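You operate a simulated robot arm through the tools that you are given. There is no shell and no other tool. Be economical: measure what you need, move in short steps, check, and stop when the job is done.

You run a simulated two-armed robot. Do the job below in one go: nothing can be reset, and whatever is moved stays where it is left.

JOB
Take the wooden brush and leave it on the top of the silver bench. Put the small box labelled "pins" from the taped area of the steel bench on the small table and the small box that says "seals" on the top shelf of the black shelf unit. Put the red rag on the shelf under the silver bench. Put the 6-5 steel sleeve from the middle shelf of the red cart on the top of the red cart and the 7-7 steel sleeve on the right end of the grey bench. Do these in any order. Set down upright: small box.

The check looks at the end state, three seconds after you hand in, the way a careful person would. Anything else that was tipped, shoved, dropped, spilled or broken makes it a failure. Lids that push on must go on centred and level and be pressed home; caps that screw on are set level and turned clockwise until they are tight.

ROBOT AND FRAMES
Two 7-joint arms with two-finger parallel grippers on one trunk, on a base that drives. Base frame: it is fixed to the floor where the robot stands at the start and does not move with it; the origin is under the middle of the robot, x ahead of it, y to its left, z up. Units: m, rad, N and s.
The left shoulder is at the start at [0.062, 0.101, 1.002], the right one opposite. With the tool pointing down near the work surface each hand reaches from about 0.1 to 0.32 m from the robot's upright axis, wherever it stands, measured 20 degrees to its own side. Places, roughly: red rag (6x9x4 cm) [0.5, 0.7, 0.4]; right end of the grey bench [-1.1, 0.1, 0.9]; shelf under the silver bench [-1.2, 4, 0.3]; small box [3.75, -0.25, 0.75]; small table (38x16 cm) [6.06, -1.1, 0.8]; steel sleeve [0.5, 0.75, 0.5]; top of the red cart [0.5, 0.5, 0.8]; top of the silver bench [-1.2, 4, 0.9]; top shelf of the black shelf unit [4.2, 3.8, 0.9]; wooden brush (3x3x16 cm) [0.5, 0, 0.9]. Payload 2.4 kg a hand.
The tool frame of a hand sits at the grasp point between the pads (the TCP): z along the fingers, y along the line on which they close. The tips reach 0.024 m beyond it. The gripper opens to 0.068 m. The fingers are 0.017 m wide and 0.01 m thick; the gripper's body (0.04 by 0.07 m) begins 0.041 m behind the TCP.
Orientation is told as [roll, pitch, yaw] about the base's x, y, z axes, in that order, counted from this pose: with the fingers straight down and closing along the base's y, the tool's x points along the base's -x, its y along +y and its z along -z.

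CONTROLS
- The arms move only by the tool step_arm. It takes "left_rows", "right_rows" or both (then of equal length, played together; a hand with none holds still); each is a list of rows, each an object of numbers (a shift or turn left out is 0, a gripper value left out holds the last): "dx", "dy", "dz": the shift along the tool's x, y, z in units of 20 mm (1.0 is 20 mm); "wx", "wy", "wz": the turn, a rotation vector about the tool's x, y, z in units of 6 degrees (1.0 is 6 degrees); "jaw": the gripper command, from -1 (shut) to 1 (fully open), values between in proportion. In form: [{"dx": .., "dy": .., "dz": .., "wx": .., "wy": .., "wz": .., "jaw": ..}, ...]. A call has 1 to 20 rows; each row shifts and turns the commanded pose from where the row before left it, along the tool's axes as they then stand. A call with a number of a shift or a turn outside -1 to 1 is refused whole. Each row takes 0.2 s and may step no farther than 0.05 m and 0.15 rad from the row before; otherwise, or with a gripper value out of range, the whole call is refused. Where a pose cannot be reached the arm comes as near as it can. A force on the tool above 40 N (or 10 N above the force at the start of the call, whichever is more), or a blocked arm, ends the call early, and 0.2 s more pass. The fingers move at their own pace (about 0.072 m/s each) and stop on an object; they squeeze with about 30 N. The grip force told is the motor's: it shows also when the fingers shut on nothing. Time passes only in rows, and 0.2 s behind the last, so rows that do not move let the fingers close. The reply holds the time, the measured pose of the TCP, the force on the tool along the base axes, the opening and the grip force, in the units named above and with some noise, with the torque about the TCP (base axes, N m) and any sound that the robot's microphone picked up.
- Cameras (640 x 400 px; columns grow to the right, rows downward): "scene" is now at [0.1497, 0.0451, 1.182]; the picture's right is [0.46, -0.89, 0.00], its down [-0.34, -0.18, -0.93] and it looks along [0.82, 0.43, -0.38] (base axes); focal length 214 px, centre (320, 200). "left" rides on the left gripper at [0.084, -0.011, -0.075] in its tool frame; the picture's right is [0.13, 0.99, 0.00], its down [-0.60, 0.08, -0.79] and it looks along [-0.79, 0.10, 0.61] (tool axes); focal length 251 px, centre (320, 200). "right" rides on the right gripper at [0.084, 0.011, -0.075] in its tool frame; the picture's right is [-0.13, 0.99, 0.00], its down [-0.60, -0.08, -0.79] and it looks along [-0.79, -0.10, 0.61] (tool axes); focal length 251 px, centre (320, 200).
- snapshot(camera): a new picture of that camera. No time passes.
- move_column(by): slides the trunk up (or, below 0, down) by that many m; the arms and the scene camera ride with it, the base frame stays. It gives what a move gives, with no picture.
- base_move(legs): drives the robot by 1 to 6 legs, each [ahead, left, turn to the left] in m, m and rad, along the robot's own axes; the way and the turn of a leg run together, so that a leg with both is an arc; at most 1.5 m and 3.142 rad a leg. The arms and the cameras ride along, it lands a little off, and it stops where it bumps. It gives what a move gives.
- head_to(pan, tilt): turns the head with the scene camera to pan (to the left, within 1.501 rad either way) and tilt (down, from -0.506 to 1.204), counted from straight ahead of the robot. It gives what a move gives.
- point_at(camera, pixels): for up to 12 pixels [column, row] of the newest picture of that camera ("zoom" is the newest enlarged one), the place [x, y, z] in the base frame of the surface seen there, good to about 0.002 m. No time passes.
- enlarge(camera, box): a new picture of the part [left, top, right, bottom] of that camera's present view, enlarged. No time passes.
- close_job(): hands the job in; it is judged then, once.

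Go step by step. Measure first, check grasps and placings, and put right what went wrong. The budget is 124 turns and 136 pictures, counting those below and the enlarged ones. Unless the task says otherwise, let go and move clear before handing in, and close with one line.

The tools are called as a command line: name --argument value ..., lists and objects as JSON in quotes. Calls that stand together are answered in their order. step_arm: Moves the arms, as the interface text tells. Its arguments: {"type":"object","properties":{"left_rows":{"type":"array"},"right_rows":{"type":"array"}},"required":[]} The other tools are called the same way: move_column (by) slides the trunk up or down; base_move (legs) drives the base; head_to (pan, tilt) turns the head that bears the scene camera; snapshot (camera) takes a picture; point_at (camera, pixels) gives the place of the surface under pixels of a picture; enlarge (camera, box) takes an enlarged picture of a part of a camera's view; close_job () hands the job in.

At the start:

```text
clock: 0.0
left_tcp_pos: [0.2813, 0.3473, 1.0601]
left_ee_rot: [-0.001, 0.0, 0.0]
left_wrist_force: [-0.1, 1.0, -0.1]
left_moment: [-0.05, -0.02, 0.0]
left_opening: 0.0677
left_finger_force: 0.0
right_tcp_pos: [0.2714, 0.0492, 1.1536]
right_ee_rot: [0.002, 0.0, -0.001]
right_wrist_force: [-0.1, 0.4, -0.2]
right_moment: [-0.01, 0.01, 0.01]
right_opening: 0.0679
right_finger_force: 0.0
trunk travel left (down, up): [-0.218, 0.632]
robot x, y, heading: [-0.0007, -0.0016, 0.002]
head pan, tilt: [0.483, 0.387]
```

scene: 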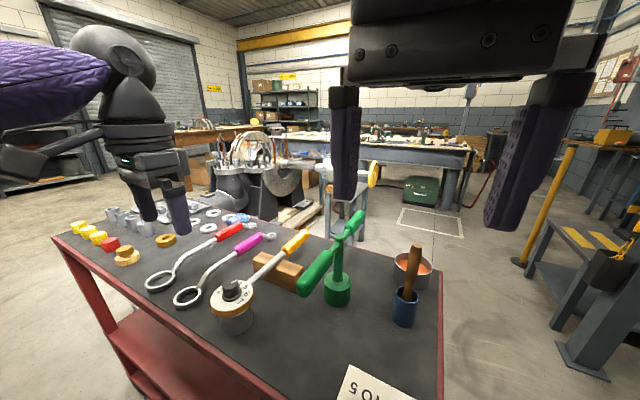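
right: 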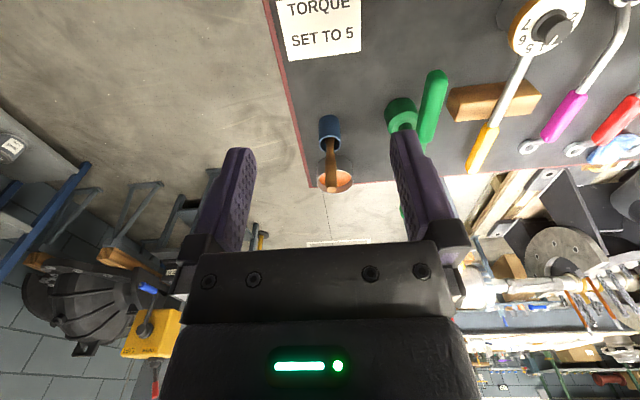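
left: 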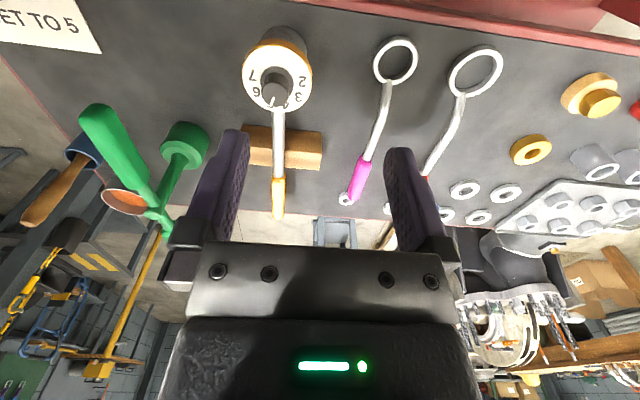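

The scene shows a brush (wood handle) standing with a blue end near pixel (407,300) at the cart's right end. I'll measure it and take a closer look.

enlarge --camera "scene" --box '[340, 220, 470, 350]'

point_at --camera "scene" --pixels '[[415, 250], [412, 275], [405, 292], [404, 315], [402, 328], [410, 258], [430, 262], [440, 290], [390, 345], [440, 380], [60, 240], [280, 272]]'

enlarge --camera "right" --box '[290, 90, 390, 210]'

```text
3.08 times, centred on (405, 285) of scene
```

zoom: 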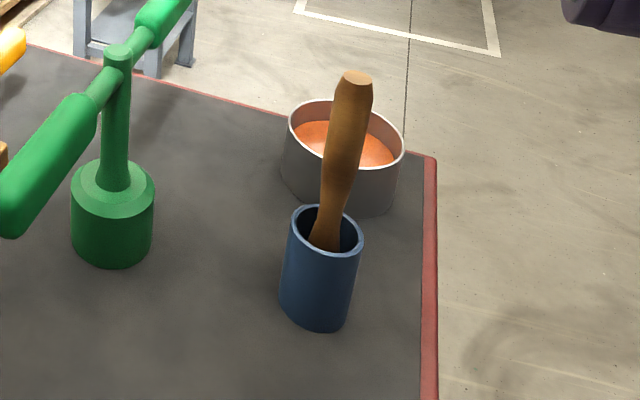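

```text
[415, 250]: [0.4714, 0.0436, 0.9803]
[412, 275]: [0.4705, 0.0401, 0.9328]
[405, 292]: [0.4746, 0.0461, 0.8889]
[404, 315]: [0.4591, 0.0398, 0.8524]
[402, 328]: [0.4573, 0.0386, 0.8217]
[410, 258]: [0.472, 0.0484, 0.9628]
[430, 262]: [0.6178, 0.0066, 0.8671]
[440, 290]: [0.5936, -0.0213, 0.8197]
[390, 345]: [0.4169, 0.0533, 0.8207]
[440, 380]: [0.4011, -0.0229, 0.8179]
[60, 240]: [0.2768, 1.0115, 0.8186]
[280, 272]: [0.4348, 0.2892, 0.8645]
```

```text
3.33 times, centred on (340, 150) of right
```

zoom: 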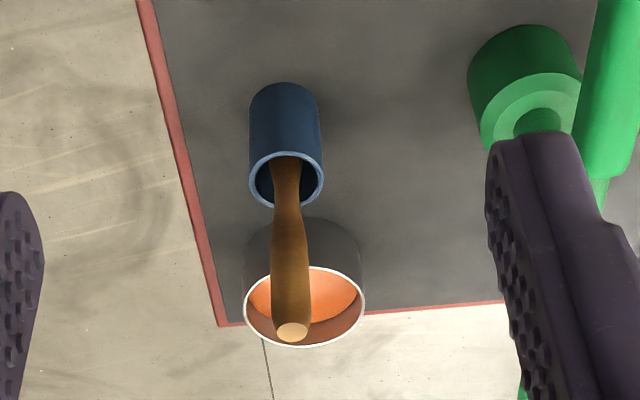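

The brush stands handle-up in a blue cup at about (0.471, 0.043), top near z 0.985. Now I look at the cart's middle shelf.

head_to --pan 1.0 --tilt 0.9

snapshot --camera "scene"

```text
clock: 0.9
left_tcp_pos: [0.2806, 0.347, 1.0598]
left_ee_rot: [-0.003, -0.001, -0.001]
left_wrist_force: [-0.6, -0.1, 0.4]
left_moment: [0.01, -0.02, 0.02]
left_opening: 0.0679
left_finger_force: 0.0
right_tcp_pos: [0.2717, 0.0495, 1.1527]
right_ee_rot: [0.001, 0.001, -0.001]
right_wrist_force: [-0.4, 0.6, 0.4]
right_moment: [-0.02, -0.02, -0.01]
right_opening: 0.0682
right_finger_force: 0.1
trunk travel left (down, up): [-0.218, 0.632]
robot x, y, heading: [-0.0019, -0.001, 0.002]
head pan, tilt: [1.0, 0.901]
```

```text
130 pictures are left
```

scene: 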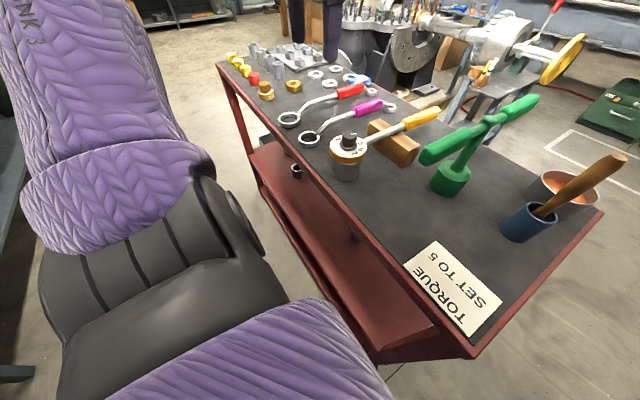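

The middle shelf opens toward the robot, with something at (297,170). I measure the cart edges, then back off to see it.

point_at --camera "scene" --pixels '[[468, 354], [220, 66], [600, 212], [430, 325], [297, 172], [260, 170], [262, 150], [378, 345], [350, 232], [460, 290]]'

base_move --legs '[[-0.4, 0.0, 0], [0, 0.7, 0]]'

move_column --by -0.21

head_to --pan 0.0 --tilt 0.6

snapshot --camera "scene"

```text
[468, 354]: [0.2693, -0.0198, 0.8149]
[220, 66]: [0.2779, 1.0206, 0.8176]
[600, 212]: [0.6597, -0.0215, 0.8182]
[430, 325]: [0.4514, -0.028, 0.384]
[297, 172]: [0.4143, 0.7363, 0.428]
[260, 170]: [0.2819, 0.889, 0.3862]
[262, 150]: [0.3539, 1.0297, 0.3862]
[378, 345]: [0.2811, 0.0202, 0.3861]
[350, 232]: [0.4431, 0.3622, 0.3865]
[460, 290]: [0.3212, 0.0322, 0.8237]
```

```text
clock: 6.9
left_tcp_pos: [-0.1196, 1.0504, 1.0595]
left_ee_rot: [-0.002, -0.001, 0.0]
left_wrist_force: [-0.4, 0.4, 0.1]
left_moment: [0.0, -0.03, -0.03]
left_opening: 0.0681
left_finger_force: 0.1
right_tcp_pos: [-0.1283, 0.7514, 1.1527]
right_ee_rot: [0.002, 0.0, 0.001]
right_wrist_force: [1.1, -0.2, 0.7]
right_moment: [0.03, 0.01, 0.0]
right_opening: 0.0683
right_finger_force: 0.1
trunk travel left (down, up): [-0.218, 0.632]
robot x, y, heading: [-0.403, 0.702, -0.004]
head pan, tilt: [1.0, 0.901]
```

```text
clock: 9.1
left_tcp_pos: [-0.1195, 1.0487, 0.8498]
left_ee_rot: [0.0, 0.002, -0.001]
left_wrist_force: [0.1, 0.6, 0.4]
left_moment: [0.0, 0.0, -0.02]
left_opening: 0.068
left_finger_force: 0.1
right_tcp_pos: [-0.124, 0.7498, 0.9398]
right_ee_rot: [0.005, 0.015, 0.001]
right_wrist_force: [-0.2, 0.6, -0.4]
right_moment: [0.02, 0.0, -0.01]
right_opening: 0.0681
right_finger_force: 0.1
trunk travel left (down, up): [-0.008, 0.842]
robot x, y, heading: [-0.4006, 0.7013, -0.002]
head pan, tilt: [1.0, 0.901]
```

```text
clock: 10.4
left_tcp_pos: [-0.1187, 1.0492, 0.8501]
left_ee_rot: [-0.002, 0.0, 0.003]
left_wrist_force: [-1.2, -0.2, -0.5]
left_moment: [-0.02, 0.0, 0.01]
left_opening: 0.068
left_finger_force: 0.0
right_tcp_pos: [-0.1232, 0.7507, 0.9381]
right_ee_rot: [0.006, 0.013, -0.001]
right_wrist_force: [-0.4, 0.6, -0.4]
right_moment: [0.0, 0.04, 0.0]
right_opening: 0.0678
right_finger_force: 0.0
trunk travel left (down, up): [-0.008, 0.842]
robot x, y, heading: [-0.3976, 0.7007, -0.005]
head pan, tilt: [0.0, 0.6]
```

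```text
129 pictures are left
```

scene: 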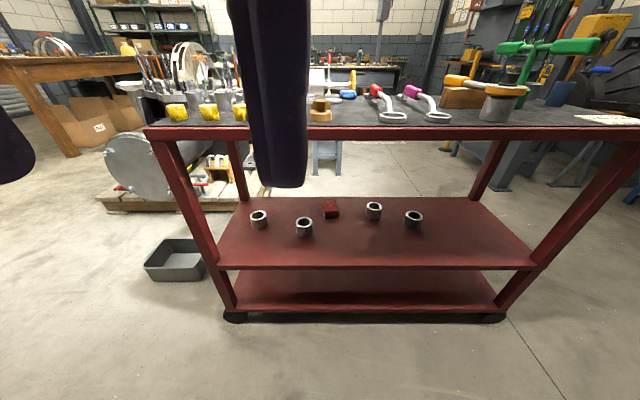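

Four sleeves and the red rag sit on the middle shelf. I zoom in to read labels and measure.

enlarge --camera "scene" --box '[235, 185, 435, 255]'

point_at --camera "scene" --pixels '[[258, 223], [304, 231], [373, 214], [413, 221], [331, 209], [258, 213], [304, 220], [373, 206], [413, 213], [331, 201], [330, 130], [350, 267]]'

```text
3.20 times, centred on (335, 220) of scene
```

zoom: 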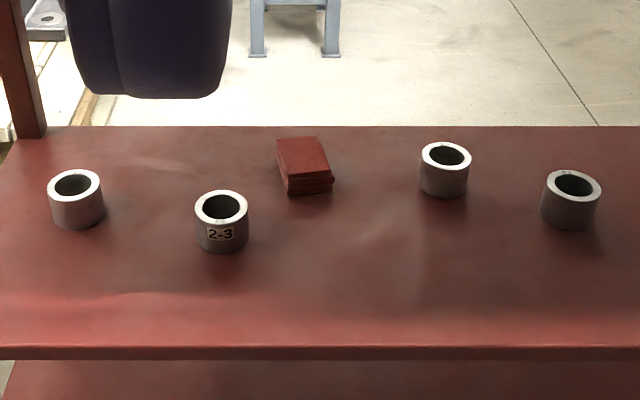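

```text
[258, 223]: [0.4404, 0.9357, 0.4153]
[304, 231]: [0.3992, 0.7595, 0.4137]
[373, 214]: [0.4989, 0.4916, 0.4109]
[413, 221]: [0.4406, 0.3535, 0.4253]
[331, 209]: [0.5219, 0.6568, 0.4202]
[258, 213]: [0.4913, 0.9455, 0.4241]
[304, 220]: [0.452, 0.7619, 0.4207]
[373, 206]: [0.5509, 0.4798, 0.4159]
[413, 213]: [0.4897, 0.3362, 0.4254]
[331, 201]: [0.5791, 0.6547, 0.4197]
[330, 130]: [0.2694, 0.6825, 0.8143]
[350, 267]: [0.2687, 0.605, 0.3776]
```

One sleeve reads 2-3; the others' labels face away. I'll look to the right to see whether I can drive around the cart's end.

head_to --pan -0.75 --tilt 0.5

snapshot --camera "scene"

head_to --pan 0.75 --tilt 0.4

snapshot --camera "scene"

```text
clock: 11.5
left_tcp_pos: [-0.1192, 1.049, 0.8494]
left_ee_rot: [-0.002, 0.0, 0.0]
left_wrist_force: [0.1, 0.1, 0.5]
left_moment: [0.02, -0.01, 0.02]
left_opening: 0.0681
left_finger_force: 0.0
right_tcp_pos: [-0.1206, 0.7472, 0.9432]
right_ee_rot: [0.023, 0.018, -0.003]
right_wrist_force: [98.1, -65.9, 124.6]
right_moment: [4.64, 18.17, 5.89]
right_opening: 0.0681
right_finger_force: 0.1
trunk travel left (down, up): [-0.008, 0.842]
robot x, y, heading: [-0.4028, 0.6995, 0.005]
head pan, tilt: [-0.75, 0.499]
```

```text
127 pictures are left
```

scene: 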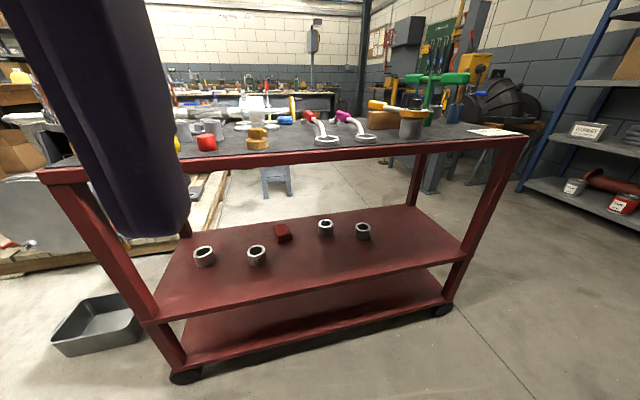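

```text
clock: 13.1
left_tcp_pos: [-0.1181, 1.0492, 0.8501]
left_ee_rot: [-0.001, 0.0, -0.001]
left_wrist_force: [1.1, -0.3, 0.3]
left_moment: [-0.03, 0.01, -0.02]
left_opening: 0.0681
left_finger_force: 0.0
right_tcp_pos: [-0.1227, 0.7505, 0.9387]
right_ee_rot: [0.003, 0.013, 0.0]
right_wrist_force: [0.8, 0.7, -0.6]
right_moment: [-0.03, -0.02, -0.02]
right_opening: 0.0678
right_finger_force: 0.0
trunk travel left (down, up): [-0.008, 0.842]
robot x, y, heading: [-0.4032, 0.7017, 0.002]
head pan, tilt: [0.75, 0.4]
```

```text
126 pictures are left
```

scene: 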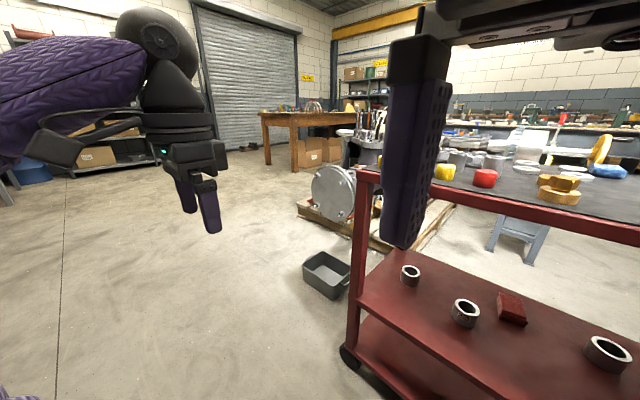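

The right hand was brushing the head when panning (force spike), so I move it down and right, and test spinning the wrist so that the camera can sit above the fingers.

step_arm --right_rows '[{"dy": -1, "dz": 0.8}, {"dy": -1, "dz": 0.8}, {"dy": -1, "dz": 0.8}, {"dy": -1, "dz": 0.8}, {"dy": -1, "dz": 0.8}, {"dy": -1, "dz": 0.8}, {"dy": -1, "dz": 0.8}, {"dy": -1, "dz": 0.8}, {"wz": 1}, {"wz": 1}, {"wz": 1}, {"wz": 1}, {"wz": 1}, {"wz": 1}, {"wz": 1}, {"wz": 1}, {"wz": 1}, {"wz": 1}, {"wz": 1}, {"wz": 1}]'

step_arm --right_rows '[{"wz": 1}, {"wz": 1}, {"wz": 1}, {"wz": 1}, {"wz": 1}, {"wz": 1}, {"wz": 1}, {"wz": 1}, {"wz": 1}, {"wz": 1}, {"wz": 1}, {"wz": 1}, {"wz": 1}, {"wz": 1}, {"wz": 1}, {"wz": 1}, {"wz": 1}, {"wz": 1}]'

snapshot --camera "right"

```text
clock: 13.4
left_tcp_pos: [-0.1189, 1.0489, 0.8497]
left_ee_rot: [-0.002, 0.0, 0.0]
left_wrist_force: [0.0, -0.2, -0.1]
left_moment: [-0.03, -0.03, 0.01]
left_opening: 0.0683
left_finger_force: 0.0
right_tcp_pos: [-0.1229, 0.744, 0.9329]
right_ee_rot: [0.029, 0.021, -0.028]
right_wrist_force: [6.6, 13.3, 21.9]
right_moment: [-0.85, 2.53, -1.26]
right_opening: 0.0683
right_finger_force: 0.1
trunk travel left (down, up): [-0.008, 0.842]
robot x, y, heading: [-0.4014, 0.7015, 0.002]
head pan, tilt: [0.75, 0.4]
stopped in row 1 (right hand): the force on the tool passed its limit at 134 N (the readings are from after the stop); the commanded pose is now the measured one
```

```text
clock: 14.9
left_tcp_pos: [-0.1193, 1.049, 0.8504]
left_ee_rot: [-0.003, -0.001, -0.001]
left_wrist_force: [-0.4, -0.1, -0.2]
left_moment: [0.01, 0.01, 0.01]
left_opening: 0.0678
left_finger_force: 0.1
right_tcp_pos: [-0.12, 0.7413, 0.9324]
right_ee_rot: [0.006, 0.028, -0.656]
right_wrist_force: [11.3, -20.8, -1.6]
right_moment: [1.12, 0.5, 0.86]
right_opening: 0.068
right_finger_force: 0.1
trunk travel left (down, up): [-0.008, 0.842]
robot x, y, heading: [-0.3945, 0.7006, -0.003]
head pan, tilt: [0.75, 0.4]
stopped in row 7 (right hand): the force on the tool passed its limit at 44 N (the readings are from after the stop); the commanded pose is now the measured one
```

```text
125 pictures are left
```

right: 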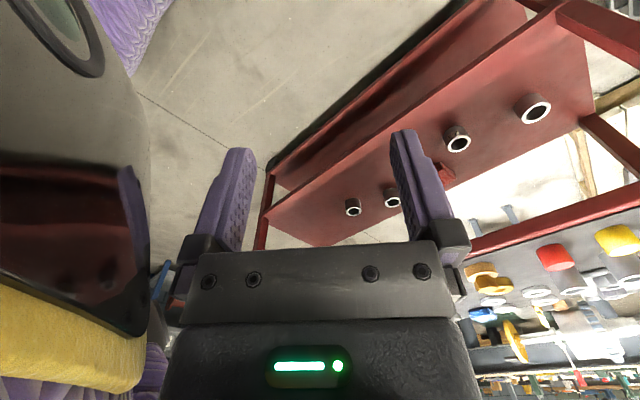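

The right hand sits too close to the head/visor (left of its picture). I move it forward and down away from it.

step_arm --right_rows '[{"dx": -0.79, "dy": 0.61}, {"dx": -0.79, "dy": 0.61}, {"dx": -0.79, "dy": 0.61}, {"dz": 1}, {"dz": 1}, {"dz": 1}, {"dz": 1}, {"dx": -0.6, "dy": -0.79}, {"dx": -0.6, "dy": -0.79}, {"dx": -0.6, "dy": -0.79}, {"dx": -0.6, "dy": -0.79}]'

snapshot --camera "right"

```text
clock: 17.3
left_tcp_pos: [-0.119, 1.0494, 0.8497]
left_ee_rot: [-0.003, -0.001, 0.001]
left_wrist_force: [-0.9, 0.3, -0.5]
left_moment: [-0.03, -0.02, -0.01]
left_opening: 0.0678
left_finger_force: 0.0
right_tcp_pos: [-0.0648, 0.665, 0.8487]
right_ee_rot: [0.007, 0.028, -0.653]
right_wrist_force: [-0.1, -0.4, -0.2]
right_moment: [-0.01, 0.04, -0.02]
right_opening: 0.0681
right_finger_force: 0.0
trunk travel left (down, up): [-0.008, 0.842]
robot x, y, heading: [-0.4, 0.704, 0.001]
head pan, tilt: [0.75, 0.4]
```

```text
124 pictures are left
```

right: 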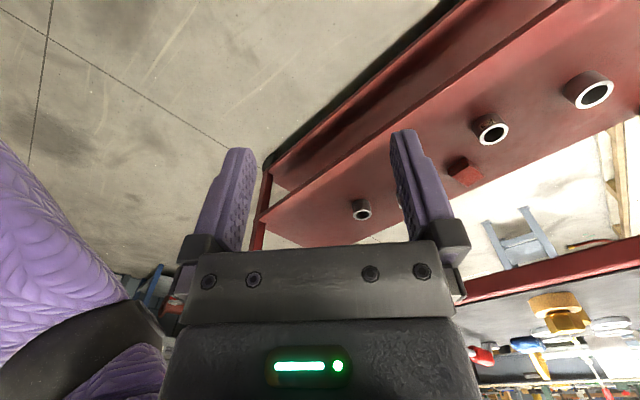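

Free of contact now; I continue the wrist spin.

step_arm --right_rows '[{"wz": 1}, {"wz": 1}, {"wz": 1}, {"wz": 1}, {"wz": 1}, {"wz": 1}, {"wz": 1}, {"wz": 1}, {"wz": 1}, {"wz": 1}, {"wz": 1}, {"wz": 1}, {"wz": 1}, {"wz": 1}, {"wz": 1}, {"wz": 1}, {"wz": 1}, {"wz": 1}, {"wz": 1}, {"wz": 1}]'

snapshot --camera "right"

```text
clock: 21.5
left_tcp_pos: [-0.1194, 1.0492, 0.8495]
left_ee_rot: [-0.002, 0.001, 0.0]
left_wrist_force: [0.8, 0.3, -1.0]
left_moment: [0.02, 0.0, -0.02]
left_opening: 0.0678
left_finger_force: 0.1
right_tcp_pos: [-0.0632, 0.6654, 0.8489]
right_ee_rot: [-0.028, -0.007, -2.748]
right_wrist_force: [0.4, -0.4, -0.2]
right_moment: [0.0, 0.0, 0.03]
right_opening: 0.0681
right_finger_force: 0.0
trunk travel left (down, up): [-0.008, 0.842]
robot x, y, heading: [-0.3963, 0.7025, -0.01]
head pan, tilt: [0.75, 0.4]
```

```text
123 pictures are left
```

right: 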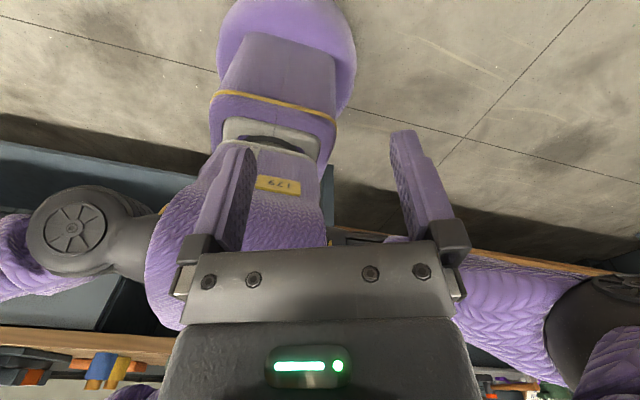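

The wrist spins freely. I finish it, tilt fingers forward a bit, strafe right past the cart, and look ahead.

step_arm --right_rows '[{"wz": 1}, {"wz": 1}, {"wz": 1}, {"wz": 0.75}]'

base_move --legs '[[0, -1.4, 0]]'

head_to --pan 0.0 --tilt 0.4

snapshot --camera "scene"

```text
clock: 22.5
left_tcp_pos: [-0.1195, 1.049, 0.8496]
left_ee_rot: [-0.003, 0.0, 0.0]
left_wrist_force: [0.4, 0.5, 0.1]
left_moment: [0.05, 0.0, 0.03]
left_opening: 0.0682
left_finger_force: 0.0
right_tcp_pos: [-0.0627, 0.6649, 0.8498]
right_ee_rot: [-0.023, -0.017, -3.141]
right_wrist_force: [-0.2, -0.1, 1.4]
right_moment: [0.01, -0.02, 0.0]
right_opening: 0.068
right_finger_force: 0.1
trunk travel left (down, up): [-0.008, 0.842]
robot x, y, heading: [-0.3994, 0.7034, -0.001]
head pan, tilt: [0.75, 0.4]
```

```text
clock: 29.5
left_tcp_pos: [-0.1263, -0.3573, 0.8497]
left_ee_rot: [-0.001, -0.001, -0.018]
left_wrist_force: [0.4, 0.8, -0.6]
left_moment: [0.02, -0.02, -0.01]
left_opening: 0.0681
left_finger_force: 0.0
right_tcp_pos: [-0.0779, -0.7426, 0.85]
right_ee_rot: [-0.022, -0.019, 3.123]
right_wrist_force: [-0.3, 0.6, -0.2]
right_moment: [0.05, -0.04, 0.02]
right_opening: 0.068
right_finger_force: 0.1
trunk travel left (down, up): [-0.008, 0.842]
robot x, y, heading: [-0.414, -0.7019, -0.013]
head pan, tilt: [0.75, 0.4]
```

```text
clock: 30.6
left_tcp_pos: [-0.1261, -0.3589, 0.8502]
left_ee_rot: [-0.001, 0.0, -0.019]
left_wrist_force: [-0.2, -0.6, 0.0]
left_moment: [0.01, -0.01, 0.01]
left_opening: 0.0679
left_finger_force: 0.0
right_tcp_pos: [-0.0777, -0.7435, 0.8479]
right_ee_rot: [-0.024, -0.018, 3.125]
right_wrist_force: [-0.2, 0.4, -0.3]
right_moment: [0.0, 0.0, 0.0]
right_opening: 0.0678
right_finger_force: 0.1
trunk travel left (down, up): [-0.008, 0.842]
robot x, y, heading: [-0.4148, -0.6985, -0.021]
head pan, tilt: [0.0, 0.4]
```

```text
122 pictures are left
```

scene: 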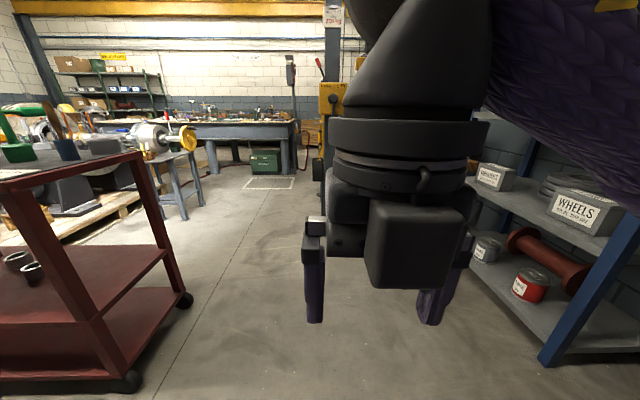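

There is a clear corridor ahead between cart and blue shelf. I measure its limits.

point_at --camera "scene" --pixels '[[545, 362], [470, 275], [183, 216], [202, 205], [185, 300], [318, 190], [160, 212], [290, 160], [470, 250], [600, 240]]'

```text
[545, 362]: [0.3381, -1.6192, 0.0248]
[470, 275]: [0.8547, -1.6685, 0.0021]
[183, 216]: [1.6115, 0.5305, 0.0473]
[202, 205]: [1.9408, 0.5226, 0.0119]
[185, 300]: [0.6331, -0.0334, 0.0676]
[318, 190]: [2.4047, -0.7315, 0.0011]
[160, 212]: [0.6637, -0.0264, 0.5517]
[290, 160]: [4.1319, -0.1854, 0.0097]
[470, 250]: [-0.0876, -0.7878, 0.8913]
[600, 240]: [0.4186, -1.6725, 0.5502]
```

Plenty of room. I drive round to the cart's far side and look back at the middle shelf.

base_move --legs '[[0.9, -0.05, 0.02], [0.76, 0, 0], [0, 0.75, 0], [0, 0, 3.0]]'

head_to --pan -0.3 --tilt 0.6

snapshot --camera "scene"

```text
clock: 37.1
left_tcp_pos: [1.0575, -0.4078, 0.8512]
left_ee_rot: [-0.002, -0.002, 0.003]
left_wrist_force: [-0.8, 0.0, -0.4]
left_moment: [0.01, 0.0, -0.01]
left_opening: 0.0681
left_finger_force: 0.1
right_tcp_pos: [1.1075, -0.7906, 0.8503]
right_ee_rot: [-0.014, -0.031, -3.126]
right_wrist_force: [-29.2, -3.9, 1.7]
right_moment: [0.28, -2.44, -1.03]
right_opening: 0.0681
right_finger_force: 0.1
trunk travel left (down, up): [-0.008, 0.842]
robot x, y, heading: [0.7781, -0.7599, 0.01]
head pan, tilt: [0.0, 0.4]
stopped in leg 2: the force on the tool passed its limit at 234 N (the readings are from after the stop); the commanded pose is now the measured one
```

```text
clock: 37.9
left_tcp_pos: [1.0561, -0.4074, 0.8511]
left_ee_rot: [-0.002, -0.002, 0.004]
left_wrist_force: [-0.5, 0.2, -1.1]
left_moment: [0.0, 0.0, 0.0]
left_opening: 0.0682
left_finger_force: 0.1
right_tcp_pos: [1.1084, -0.7881, 0.8514]
right_ee_rot: [-0.013, -0.031, -3.125]
right_wrist_force: [-37.6, -4.0, 3.7]
right_moment: [0.29, -3.3, -1.17]
right_opening: 0.0683
right_finger_force: 0.1
trunk travel left (down, up): [-0.008, 0.842]
robot x, y, heading: [0.7805, -0.7532, 0.009]
head pan, tilt: [-0.3, 0.6]
```

```text
121 pictures are left
```

scene: 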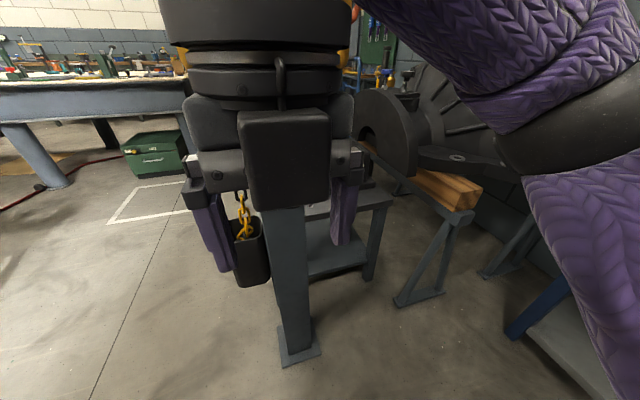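

The right hand touched a post-and-bench hidden behind it; I back off, then measure.

base_move --legs '[[-0.25, 0, 0]]'

head_to --pan -0.1 --tilt 0.6

snapshot --camera "scene"

snapshot --camera "left"

```text
clock: 39.7
left_tcp_pos: [0.8155, -0.4085, 0.8497]
left_ee_rot: [-0.003, 0.002, 0.004]
left_wrist_force: [-0.1, 0.3, -0.7]
left_moment: [-0.01, -0.01, 0.0]
left_opening: 0.0678
left_finger_force: 0.0
right_tcp_pos: [0.8656, -0.7915, 0.8485]
right_ee_rot: [-0.014, -0.035, -3.125]
right_wrist_force: [0.8, 0.3, 0.5]
right_moment: [0.02, 0.0, 0.01]
right_opening: 0.0681
right_finger_force: 0.0
trunk travel left (down, up): [-0.008, 0.842]
robot x, y, heading: [0.5365, -0.7596, 0.01]
head pan, tilt: [-0.3, 0.6]
```

```text
clock: 40.5
left_tcp_pos: [0.8148, -0.4076, 0.8493]
left_ee_rot: [-0.003, 0.001, 0.005]
left_wrist_force: [0.2, 0.3, 0.6]
left_moment: [0.0, -0.02, -0.01]
left_opening: 0.0678
left_finger_force: 0.1
right_tcp_pos: [0.866, -0.7901, 0.8495]
right_ee_rot: [-0.014, -0.034, -3.127]
right_wrist_force: [-0.3, 0.7, 0.2]
right_moment: [0.0, -0.01, -0.01]
right_opening: 0.068
right_finger_force: 0.3
trunk travel left (down, up): [-0.008, 0.842]
robot x, y, heading: [0.5396, -0.7578, 0.004]
head pan, tilt: [-0.099, 0.6]
```

```text
120 pictures are left
```

scene: 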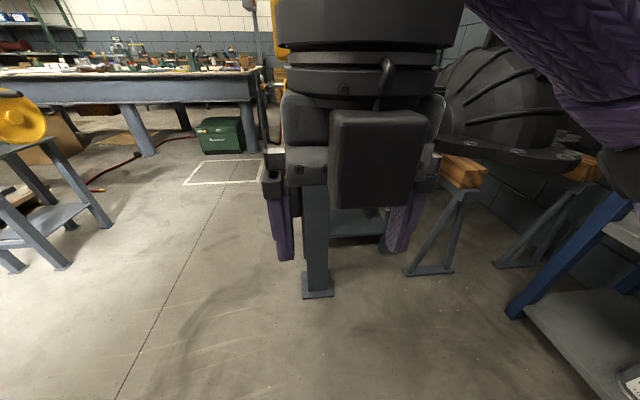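

```text
119 pictures are left
```

left: 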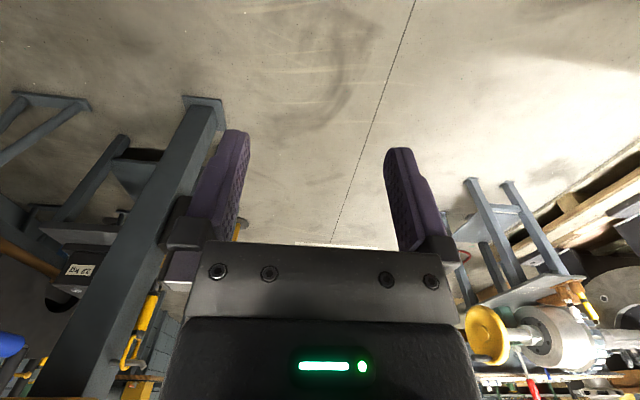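

It's just a fixed post. I go diagonally between post and cart to the far side, turn round and look.

base_move --legs '[[0.66, 0.68, 0], [0, 0, 2.8]]'

head_to --pan -0.15 --tilt 0.6

snapshot --camera "scene"

```text
clock: 52.0
left_tcp_pos: [0.816, -0.3059, 0.8488]
left_ee_rot: [-0.003, 0.001, 2.812]
left_wrist_force: [0.3, 0.6, -0.4]
left_moment: [0.02, 0.01, 0.0]
left_opening: 0.0681
left_finger_force: 0.0
right_tcp_pos: [0.8937, 0.0743, 0.8495]
right_ee_rot: [-0.015, -0.034, -0.318]
right_wrist_force: [0.0, 0.5, 0.0]
right_moment: [0.01, 0.0, 0.0]
right_opening: 0.068
right_finger_force: 0.1
trunk travel left (down, up): [-0.008, 0.842]
robot x, y, heading: [1.1941, -0.0677, 2.815]
head pan, tilt: [-0.099, 0.6]
```

```text
clock: 52.6
left_tcp_pos: [0.8171, -0.3057, 0.8481]
left_ee_rot: [-0.003, 0.001, 2.812]
left_wrist_force: [-0.1, 0.2, -0.3]
left_moment: [0.01, -0.01, 0.0]
left_opening: 0.068
left_finger_force: 0.1
right_tcp_pos: [0.8931, 0.0749, 0.8491]
right_ee_rot: [-0.014, -0.034, -0.32]
right_wrist_force: [-0.7, -0.7, 0.5]
right_moment: [0.03, -0.03, 0.0]
right_opening: 0.0681
right_finger_force: 0.1
trunk travel left (down, up): [-0.008, 0.842]
robot x, y, heading: [1.1909, -0.0666, 2.809]
head pan, tilt: [-0.15, 0.6]
```

```text
118 pictures are left
```

scene: 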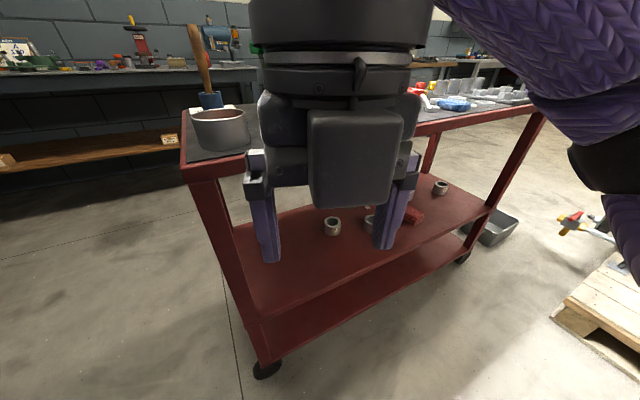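

Sleeves visible at (332,225), (370,222), (440,187). I zoom.

enlarge --camera "scene" --box '[310, 175, 460, 245]'

snapshot --camera "left"

```text
4.27 times, centred on (385, 210) of scene
```

zoom: 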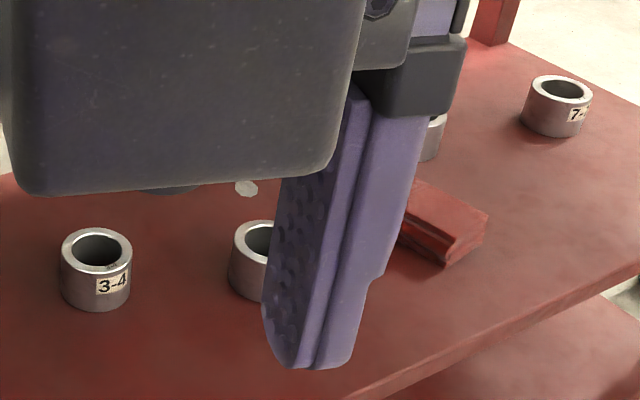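

```text
116 pictures are left
```

left: 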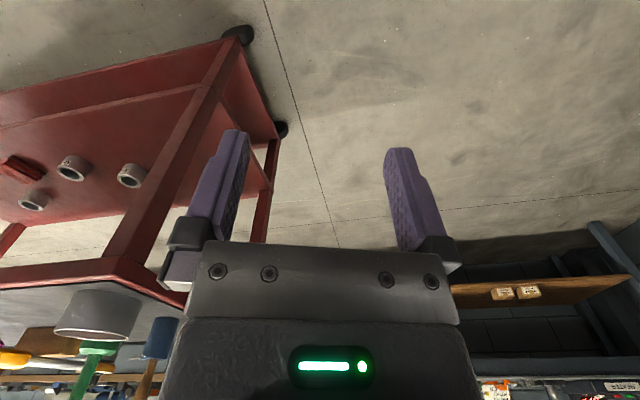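

By elimination: (0.52,0.485) is the 6-5, (0.465,0.94) is 7-7. The far side is the closer side for the 6-5 and the rag; I line up here and tilt the right hand forward.

base_move --legs '[[0, 0, 0.332], [0.06, -0.45, 0]]'

step_arm --right_rows '[{"wy": 1, "dz": 0.3}, {"wy": 1, "dz": 0.3}, {"wy": 1, "dz": 0.3}, {"wy": 1, "dz": 0.3}, {"wy": 1}, {"wy": 1}, {"wy": 1}, {"wy": 1}, {"wy": 1}]'

snapshot --camera "right"

snapshot --camera "scene"

```text
clock: 56.4
left_tcp_pos: [0.8535, 0.0341, 0.8502]
left_ee_rot: [-0.003, 0.002, -3.136]
left_wrist_force: [0.5, -0.1, 0.0]
left_moment: [0.01, 0.05, -0.01]
left_opening: 0.0682
left_finger_force: 0.1
right_tcp_pos: [0.8023, 0.4174, 0.8487]
right_ee_rot: [-0.014, -0.034, 0.016]
right_wrist_force: [-0.1, 0.2, -0.9]
right_moment: [-0.02, 0.01, 0.03]
right_opening: 0.0679
right_finger_force: 0.1
trunk travel left (down, up): [-0.008, 0.842]
robot x, y, heading: [1.1346, 0.3804, -3.135]
head pan, tilt: [-0.15, 0.6]
```

```text
clock: 58.2
left_tcp_pos: [0.8548, 0.0337, 0.8506]
left_ee_rot: [-0.002, 0.0, -3.137]
left_wrist_force: [-0.2, -0.4, -0.5]
left_moment: [0.01, 0.03, 0.0]
left_opening: 0.0682
left_finger_force: 0.0
right_tcp_pos: [0.7729, 0.4189, 0.8417]
right_ee_rot: [-0.154, 0.645, -0.246]
right_wrist_force: [0.1, -0.5, 0.3]
right_moment: [0.02, 0.02, 0.02]
right_opening: 0.0679
right_finger_force: 0.0
trunk travel left (down, up): [-0.008, 0.842]
robot x, y, heading: [1.1327, 0.3812, -3.136]
head pan, tilt: [-0.15, 0.6]
stopped in row 8 (right hand): the arm was blocked; the commanded pose is now the measured one
```

```text
115 pictures are left
```

right: 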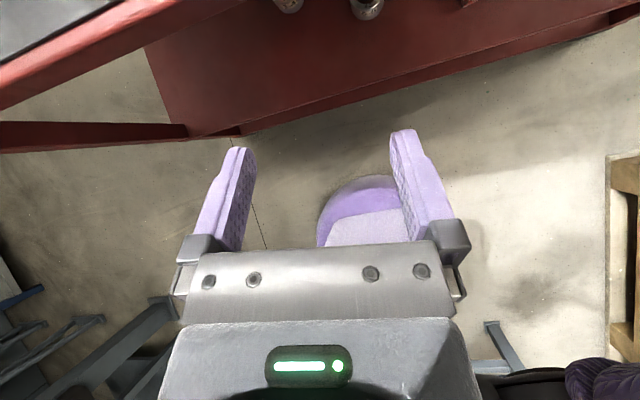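

```text
114 pictures are left
```

scene: 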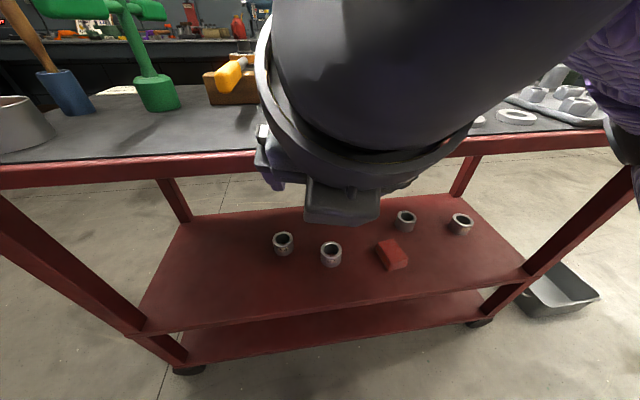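

The tilt stopped at ~38° by a joint limit (fingers (-0.61,0,-0.79)). I lower the hand in front of the cart, which should free up more tilt.

step_arm --right_rows '[{"dx": -0.6, "dy": 0.122, "dz": 0.79}, {"dx": -0.6, "dy": 0.122, "dz": 0.79}, {"dx": -0.6, "dy": 0.122, "dz": 0.79}, {"dx": -0.6, "dy": 0.122, "dz": 0.79}, {"dx": -0.6, "dy": 0.122, "dz": 0.79}, {"dx": -0.6, "dy": 0.122, "dz": 0.79}, {"dx": -0.6, "dy": 0.122, "dz": 0.79}, {"dx": -0.6, "dy": 0.122, "dz": 0.79}, {"dx": -0.6, "dy": 0.122, "dz": 0.79}, {"dx": -0.6, "dy": 0.122, "dz": 0.79}, {"dx": -0.6, "dy": 0.122, "dz": 0.79}, {"dx": -0.6, "dy": 0.122, "dz": 0.79}, {"wz": -0.9}, {"wz": -0.9}]'

snapshot --camera "scene"

```text
clock: 61.2
left_tcp_pos: [0.8537, 0.0338, 0.8475]
left_ee_rot: [-0.004, 0.001, -3.137]
left_wrist_force: [-1.3, 0.4, -0.1]
left_moment: [-0.01, 0.03, 0.02]
left_opening: 0.068
left_finger_force: 0.0
right_tcp_pos: [0.7738, 0.4201, 0.5997]
right_ee_rot: [-0.002, 0.665, 0.003]
right_wrist_force: [1.0, -0.5, 0.3]
right_moment: [-0.03, -0.01, -0.01]
right_opening: 0.068
right_finger_force: 0.0
trunk travel left (down, up): [-0.008, 0.842]
robot x, y, heading: [1.1342, 0.3811, -3.136]
head pan, tilt: [-0.15, 0.6]
```

```text
113 pictures are left
```

scene: 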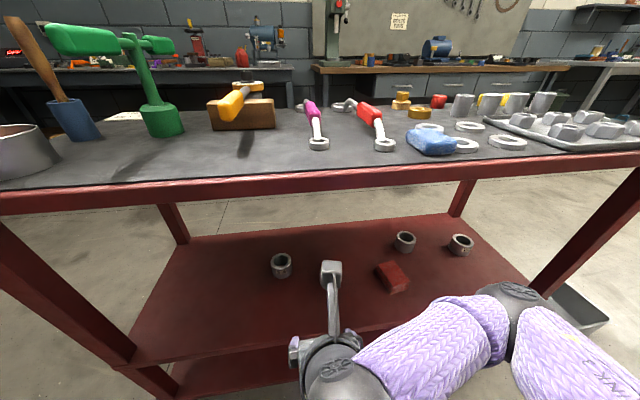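

Orientation is clean now and the arm reaches low. I tilt three more steps and look through the right camera.

step_arm --right_rows '[{"wy": 1}, {"wy": 1}, {"wy": 1}]'

snapshot --camera "right"

```text
clock: 62.0
left_tcp_pos: [0.8534, 0.0337, 0.8497]
left_ee_rot: [-0.004, 0.003, -3.136]
left_wrist_force: [-0.3, -1.0, 0.0]
left_moment: [-0.01, 0.01, 0.02]
left_opening: 0.068
left_finger_force: 0.1
right_tcp_pos: [0.7716, 0.4179, 0.5991]
right_ee_rot: [-0.006, 0.98, 0.0]
right_wrist_force: [-0.5, 0.4, 0.6]
right_moment: [0.03, 0.01, 0.01]
right_opening: 0.0682
right_finger_force: 0.0
trunk travel left (down, up): [-0.008, 0.842]
robot x, y, heading: [1.1356, 0.3816, -3.133]
head pan, tilt: [-0.15, 0.6]
```

```text
112 pictures are left
```

right: 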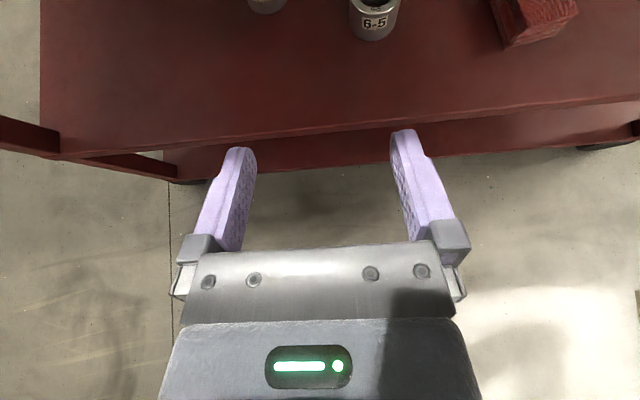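

6-5 confirmed at (375,15). I measure it and the rag.

point_at --camera "right" --pixels '[[350, 8], [399, 8], [375, 25], [375, 38], [500, 20], [575, 10], [510, 45], [540, 20], [520, 70], [265, 10], [300, 148]]'

```text
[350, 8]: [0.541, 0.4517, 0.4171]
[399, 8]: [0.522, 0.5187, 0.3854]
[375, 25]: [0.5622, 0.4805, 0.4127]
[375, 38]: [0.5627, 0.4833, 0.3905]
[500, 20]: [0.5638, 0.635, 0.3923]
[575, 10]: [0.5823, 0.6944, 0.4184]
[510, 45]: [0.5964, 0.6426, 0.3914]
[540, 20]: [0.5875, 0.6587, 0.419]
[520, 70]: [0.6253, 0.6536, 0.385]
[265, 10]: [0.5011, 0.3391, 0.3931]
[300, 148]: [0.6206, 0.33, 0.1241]
```

The sleeve is ~6 cm across, centre ≈(0.531,0.482), so it needs accurate centring. I advance closer at safe height for a better look.

step_arm --right_rows '[{"dx": -0.05, "dy": 0.356, "dz": 0.915}, {"dx": -0.05, "dy": 0.356, "dz": 0.915}, {"dx": -0.05, "dy": 0.356, "dz": 0.915}, {"dx": -0.05, "dy": 0.356, "dz": 0.915}, {"dx": -0.05, "dy": 0.356, "dz": 0.915}, {"dx": -0.05, "dy": 0.356, "dz": 0.915}, {"dx": -0.05, "dy": 0.356, "dz": 0.915}, {"dx": -0.05, "dy": 0.356, "dz": 0.915}, {"dx": -0.05, "dy": 0.356, "dz": 0.915}, {}]'

snapshot --camera "right"

```text
clock: 64.2
left_tcp_pos: [0.8545, 0.0333, 0.8492]
left_ee_rot: [-0.003, 0.003, -3.135]
left_wrist_force: [1.5, -0.1, -0.2]
left_moment: [0.02, 0.0, 0.01]
left_opening: 0.068
left_finger_force: 0.1
right_tcp_pos: [0.6341, 0.4491, 0.5206]
right_ee_rot: [0.001, 0.974, -0.002]
right_wrist_force: [-0.5, 0.2, -0.1]
right_moment: [0.03, 0.02, 0.02]
right_opening: 0.068
right_finger_force: 0.0
right hand out of reach, approached as far as the arm can: row 6, 7, 8, 9
trunk travel left (down, up): [-0.008, 0.842]
robot x, y, heading: [1.1317, 0.3838, -3.135]
head pan, tilt: [-0.15, 0.6]
```

```text
111 pictures are left
```

right: 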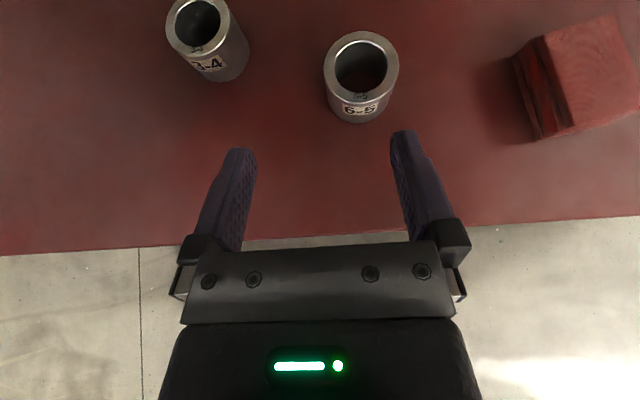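

Great close view: 6-5 at (361,75). I measure its rim and pull the left hand back before driving nearer.

point_at --camera "right" --pixels '[[328, 68], [394, 68], [360, 34], [360, 98], [361, 115], [334, 46], [388, 46], [334, 90], [388, 90]]'

step_arm --left_rows '[{"dx": 1}, {"dx": 1}, {"dx": 1}, {"dx": 1}, {"dx": 1}]'

```text
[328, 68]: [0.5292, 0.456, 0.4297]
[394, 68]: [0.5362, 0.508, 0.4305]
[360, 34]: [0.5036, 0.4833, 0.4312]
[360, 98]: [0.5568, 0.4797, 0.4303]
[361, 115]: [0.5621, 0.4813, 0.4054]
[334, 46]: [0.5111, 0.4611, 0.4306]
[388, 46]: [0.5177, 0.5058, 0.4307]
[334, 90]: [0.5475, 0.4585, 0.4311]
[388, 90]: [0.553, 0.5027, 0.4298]
```

```text
clock: 65.3
left_tcp_pos: [0.9402, 0.0344, 0.8501]
left_ee_rot: [-0.003, -0.005, -3.126]
left_wrist_force: [-7.1, -0.6, -6.9]
left_moment: [-0.04, 0.14, 0.0]
left_opening: 0.0679
left_finger_force: 0.1
right_tcp_pos: [0.6342, 0.4496, 0.5212]
right_ee_rot: [0.0, 0.973, 0.0]
right_wrist_force: [-0.1, -0.1, -0.2]
right_moment: [0.03, -0.01, -0.01]
right_opening: 0.0681
right_finger_force: 0.1
trunk travel left (down, up): [-0.008, 0.842]
robot x, y, heading: [1.1327, 0.3792, -3.137]
head pan, tilt: [-0.15, 0.6]
stopped in row 5 (left hand): the force on the tool passed its limit at 55 N (the readings are from after the stop); the commanded pose is now the measured one
```

Sleeve centre (0.531,0.482), top 0.430, diameter ≈0.055. I free the left hand by one step and drive 0.14 closer.

step_arm --left_rows '[{"dx": -1}, {}]'

base_move --legs '[[0.14, 0, 0]]'

snapshot --camera "right"

```text
clock: 65.9
left_tcp_pos: [0.9204, 0.0321, 0.8514]
left_ee_rot: [-0.003, -0.003, -3.126]
left_wrist_force: [1.1, -0.1, -0.4]
left_moment: [0.02, -0.02, -0.01]
left_opening: 0.0678
left_finger_force: 0.1
right_tcp_pos: [0.6344, 0.4478, 0.5222]
right_ee_rot: [0.0, 0.975, 0.001]
right_wrist_force: [0.1, -0.4, -1.2]
right_moment: [0.0, 0.0, 0.0]
right_opening: 0.0682
right_finger_force: 0.0
trunk travel left (down, up): [-0.008, 0.842]
robot x, y, heading: [1.1322, 0.3845, -3.139]
head pan, tilt: [-0.15, 0.6]
```

```text
clock: 67.4
left_tcp_pos: [0.7215, 0.0441, 0.8392]
left_ee_rot: [-0.037, -0.166, 3.13]
left_wrist_force: [0.8, -0.1, -1.8]
left_moment: [-0.01, 0.03, 0.0]
left_opening: 0.0681
left_finger_force: 0.0
right_tcp_pos: [0.5439, 0.449, 0.4386]
right_ee_rot: [-0.017, 0.723, 0.054]
right_wrist_force: [44.2, -2.5, 117.5]
right_moment: [4.95, -0.72, -1.8]
right_opening: 0.0612
right_finger_force: 0.1
trunk travel left (down, up): [-0.008, 0.842]
robot x, y, heading: [1.0129, 0.3887, 3.115]
head pan, tilt: [-0.15, 0.6]
stopped in leg 1: the robot was blocked; the commanded pose is now the measured one
```

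```text
110 pictures are left
```

right: 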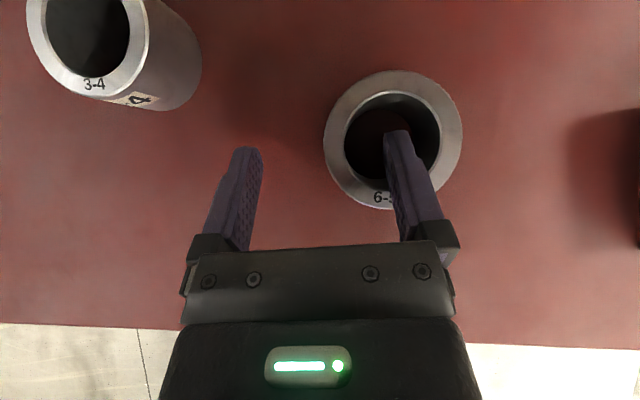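

The drive was blocked; the right hand was pushed down to z 0.44 with a finger over the 6-5's bore. I check with the scene camera before moving.

snapshot --camera "scene"

snapshot --camera "left"

```text
109 pictures are left
```

scene: 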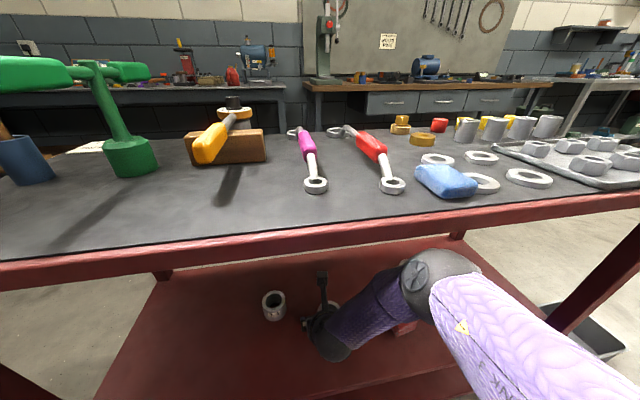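

```text
108 pictures are left
```

left: 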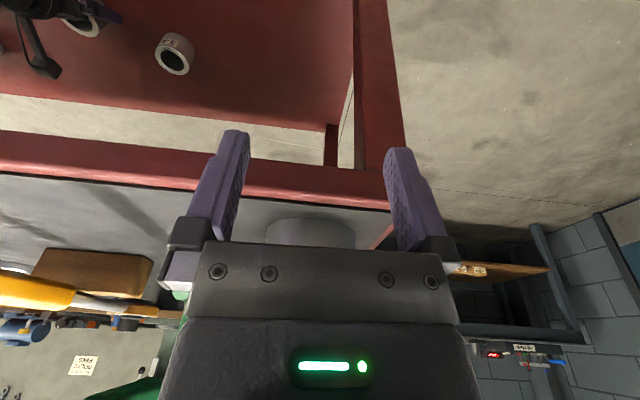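

The right elbow (435,275) pressed on the cart's top rim, forcing the hand down into the bore. I raise the hand gently by 3 cm first and check whether the cart shifted.

step_arm --right_rows '[{"dx": 0.33, "dz": -0.375}, {"dx": 0.33, "dz": -0.375}, {"dx": 0.33, "dz": -0.375}]'

point_at --camera "scene" --pixels '[[300, 237], [500, 203], [20, 272], [273, 293], [273, 312], [160, 275]]'

snapshot --camera "right"

```text
clock: 67.7
left_tcp_pos: [0.6871, 0.0356, 0.8189]
left_ee_rot: [-0.03, -0.115, -3.136]
left_wrist_force: [3.1, 0.4, -1.7]
left_moment: [0.0, 0.22, 0.04]
left_opening: 0.0682
left_finger_force: 0.0
right_tcp_pos: [0.5206, 0.4365, 0.4108]
right_ee_rot: [-0.049, 0.667, 0.043]
right_wrist_force: [25.9, -0.7, 102.7]
right_moment: [3.17, -3.81, -0.98]
right_opening: 0.0639
right_finger_force: 0.0
trunk travel left (down, up): [-0.008, 0.842]
robot x, y, heading: [1.0168, 0.3781, 3.131]
head pan, tilt: [-0.15, 0.6]
stopped in row 1 (left hand): the arm was blocked; the commanded pose is now the measured one
```

```text
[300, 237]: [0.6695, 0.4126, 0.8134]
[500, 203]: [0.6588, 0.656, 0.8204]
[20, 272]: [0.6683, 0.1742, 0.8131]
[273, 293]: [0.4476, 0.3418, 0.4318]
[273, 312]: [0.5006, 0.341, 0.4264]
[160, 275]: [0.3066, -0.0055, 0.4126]
```

```text
107 pictures are left
```

right: 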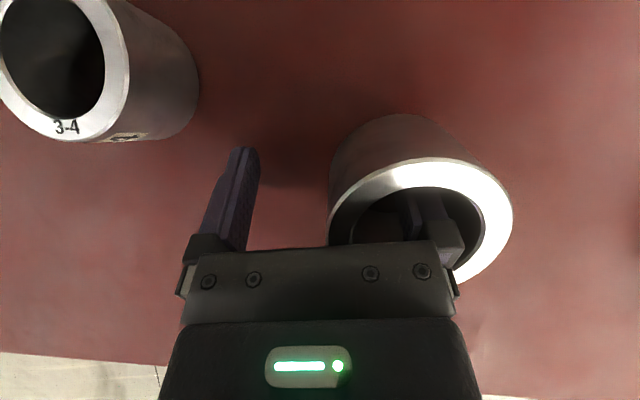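

The right tip now rests near the shelf inside the bore, and the left hand is against the rim. Before lifting I measure where the right elbow/forearm is relative to the rim.

snapshot --camera "scene"

point_at --camera "scene" --pixels '[[435, 258], [450, 280], [410, 280], [380, 310], [340, 340], [520, 310], [480, 280], [420, 300]]'

```text
106 pictures are left
```

scene: 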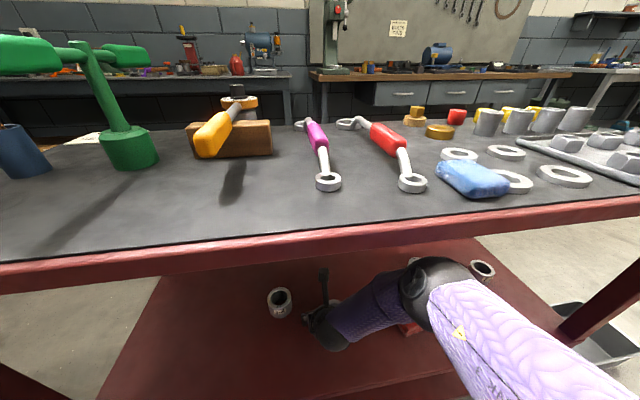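

```text
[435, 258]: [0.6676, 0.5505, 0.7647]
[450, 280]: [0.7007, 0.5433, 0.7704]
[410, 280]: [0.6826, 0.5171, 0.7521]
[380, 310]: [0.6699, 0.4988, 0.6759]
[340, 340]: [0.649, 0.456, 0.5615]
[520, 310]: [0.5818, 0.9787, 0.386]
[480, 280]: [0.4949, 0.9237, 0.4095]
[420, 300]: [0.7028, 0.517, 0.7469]
```

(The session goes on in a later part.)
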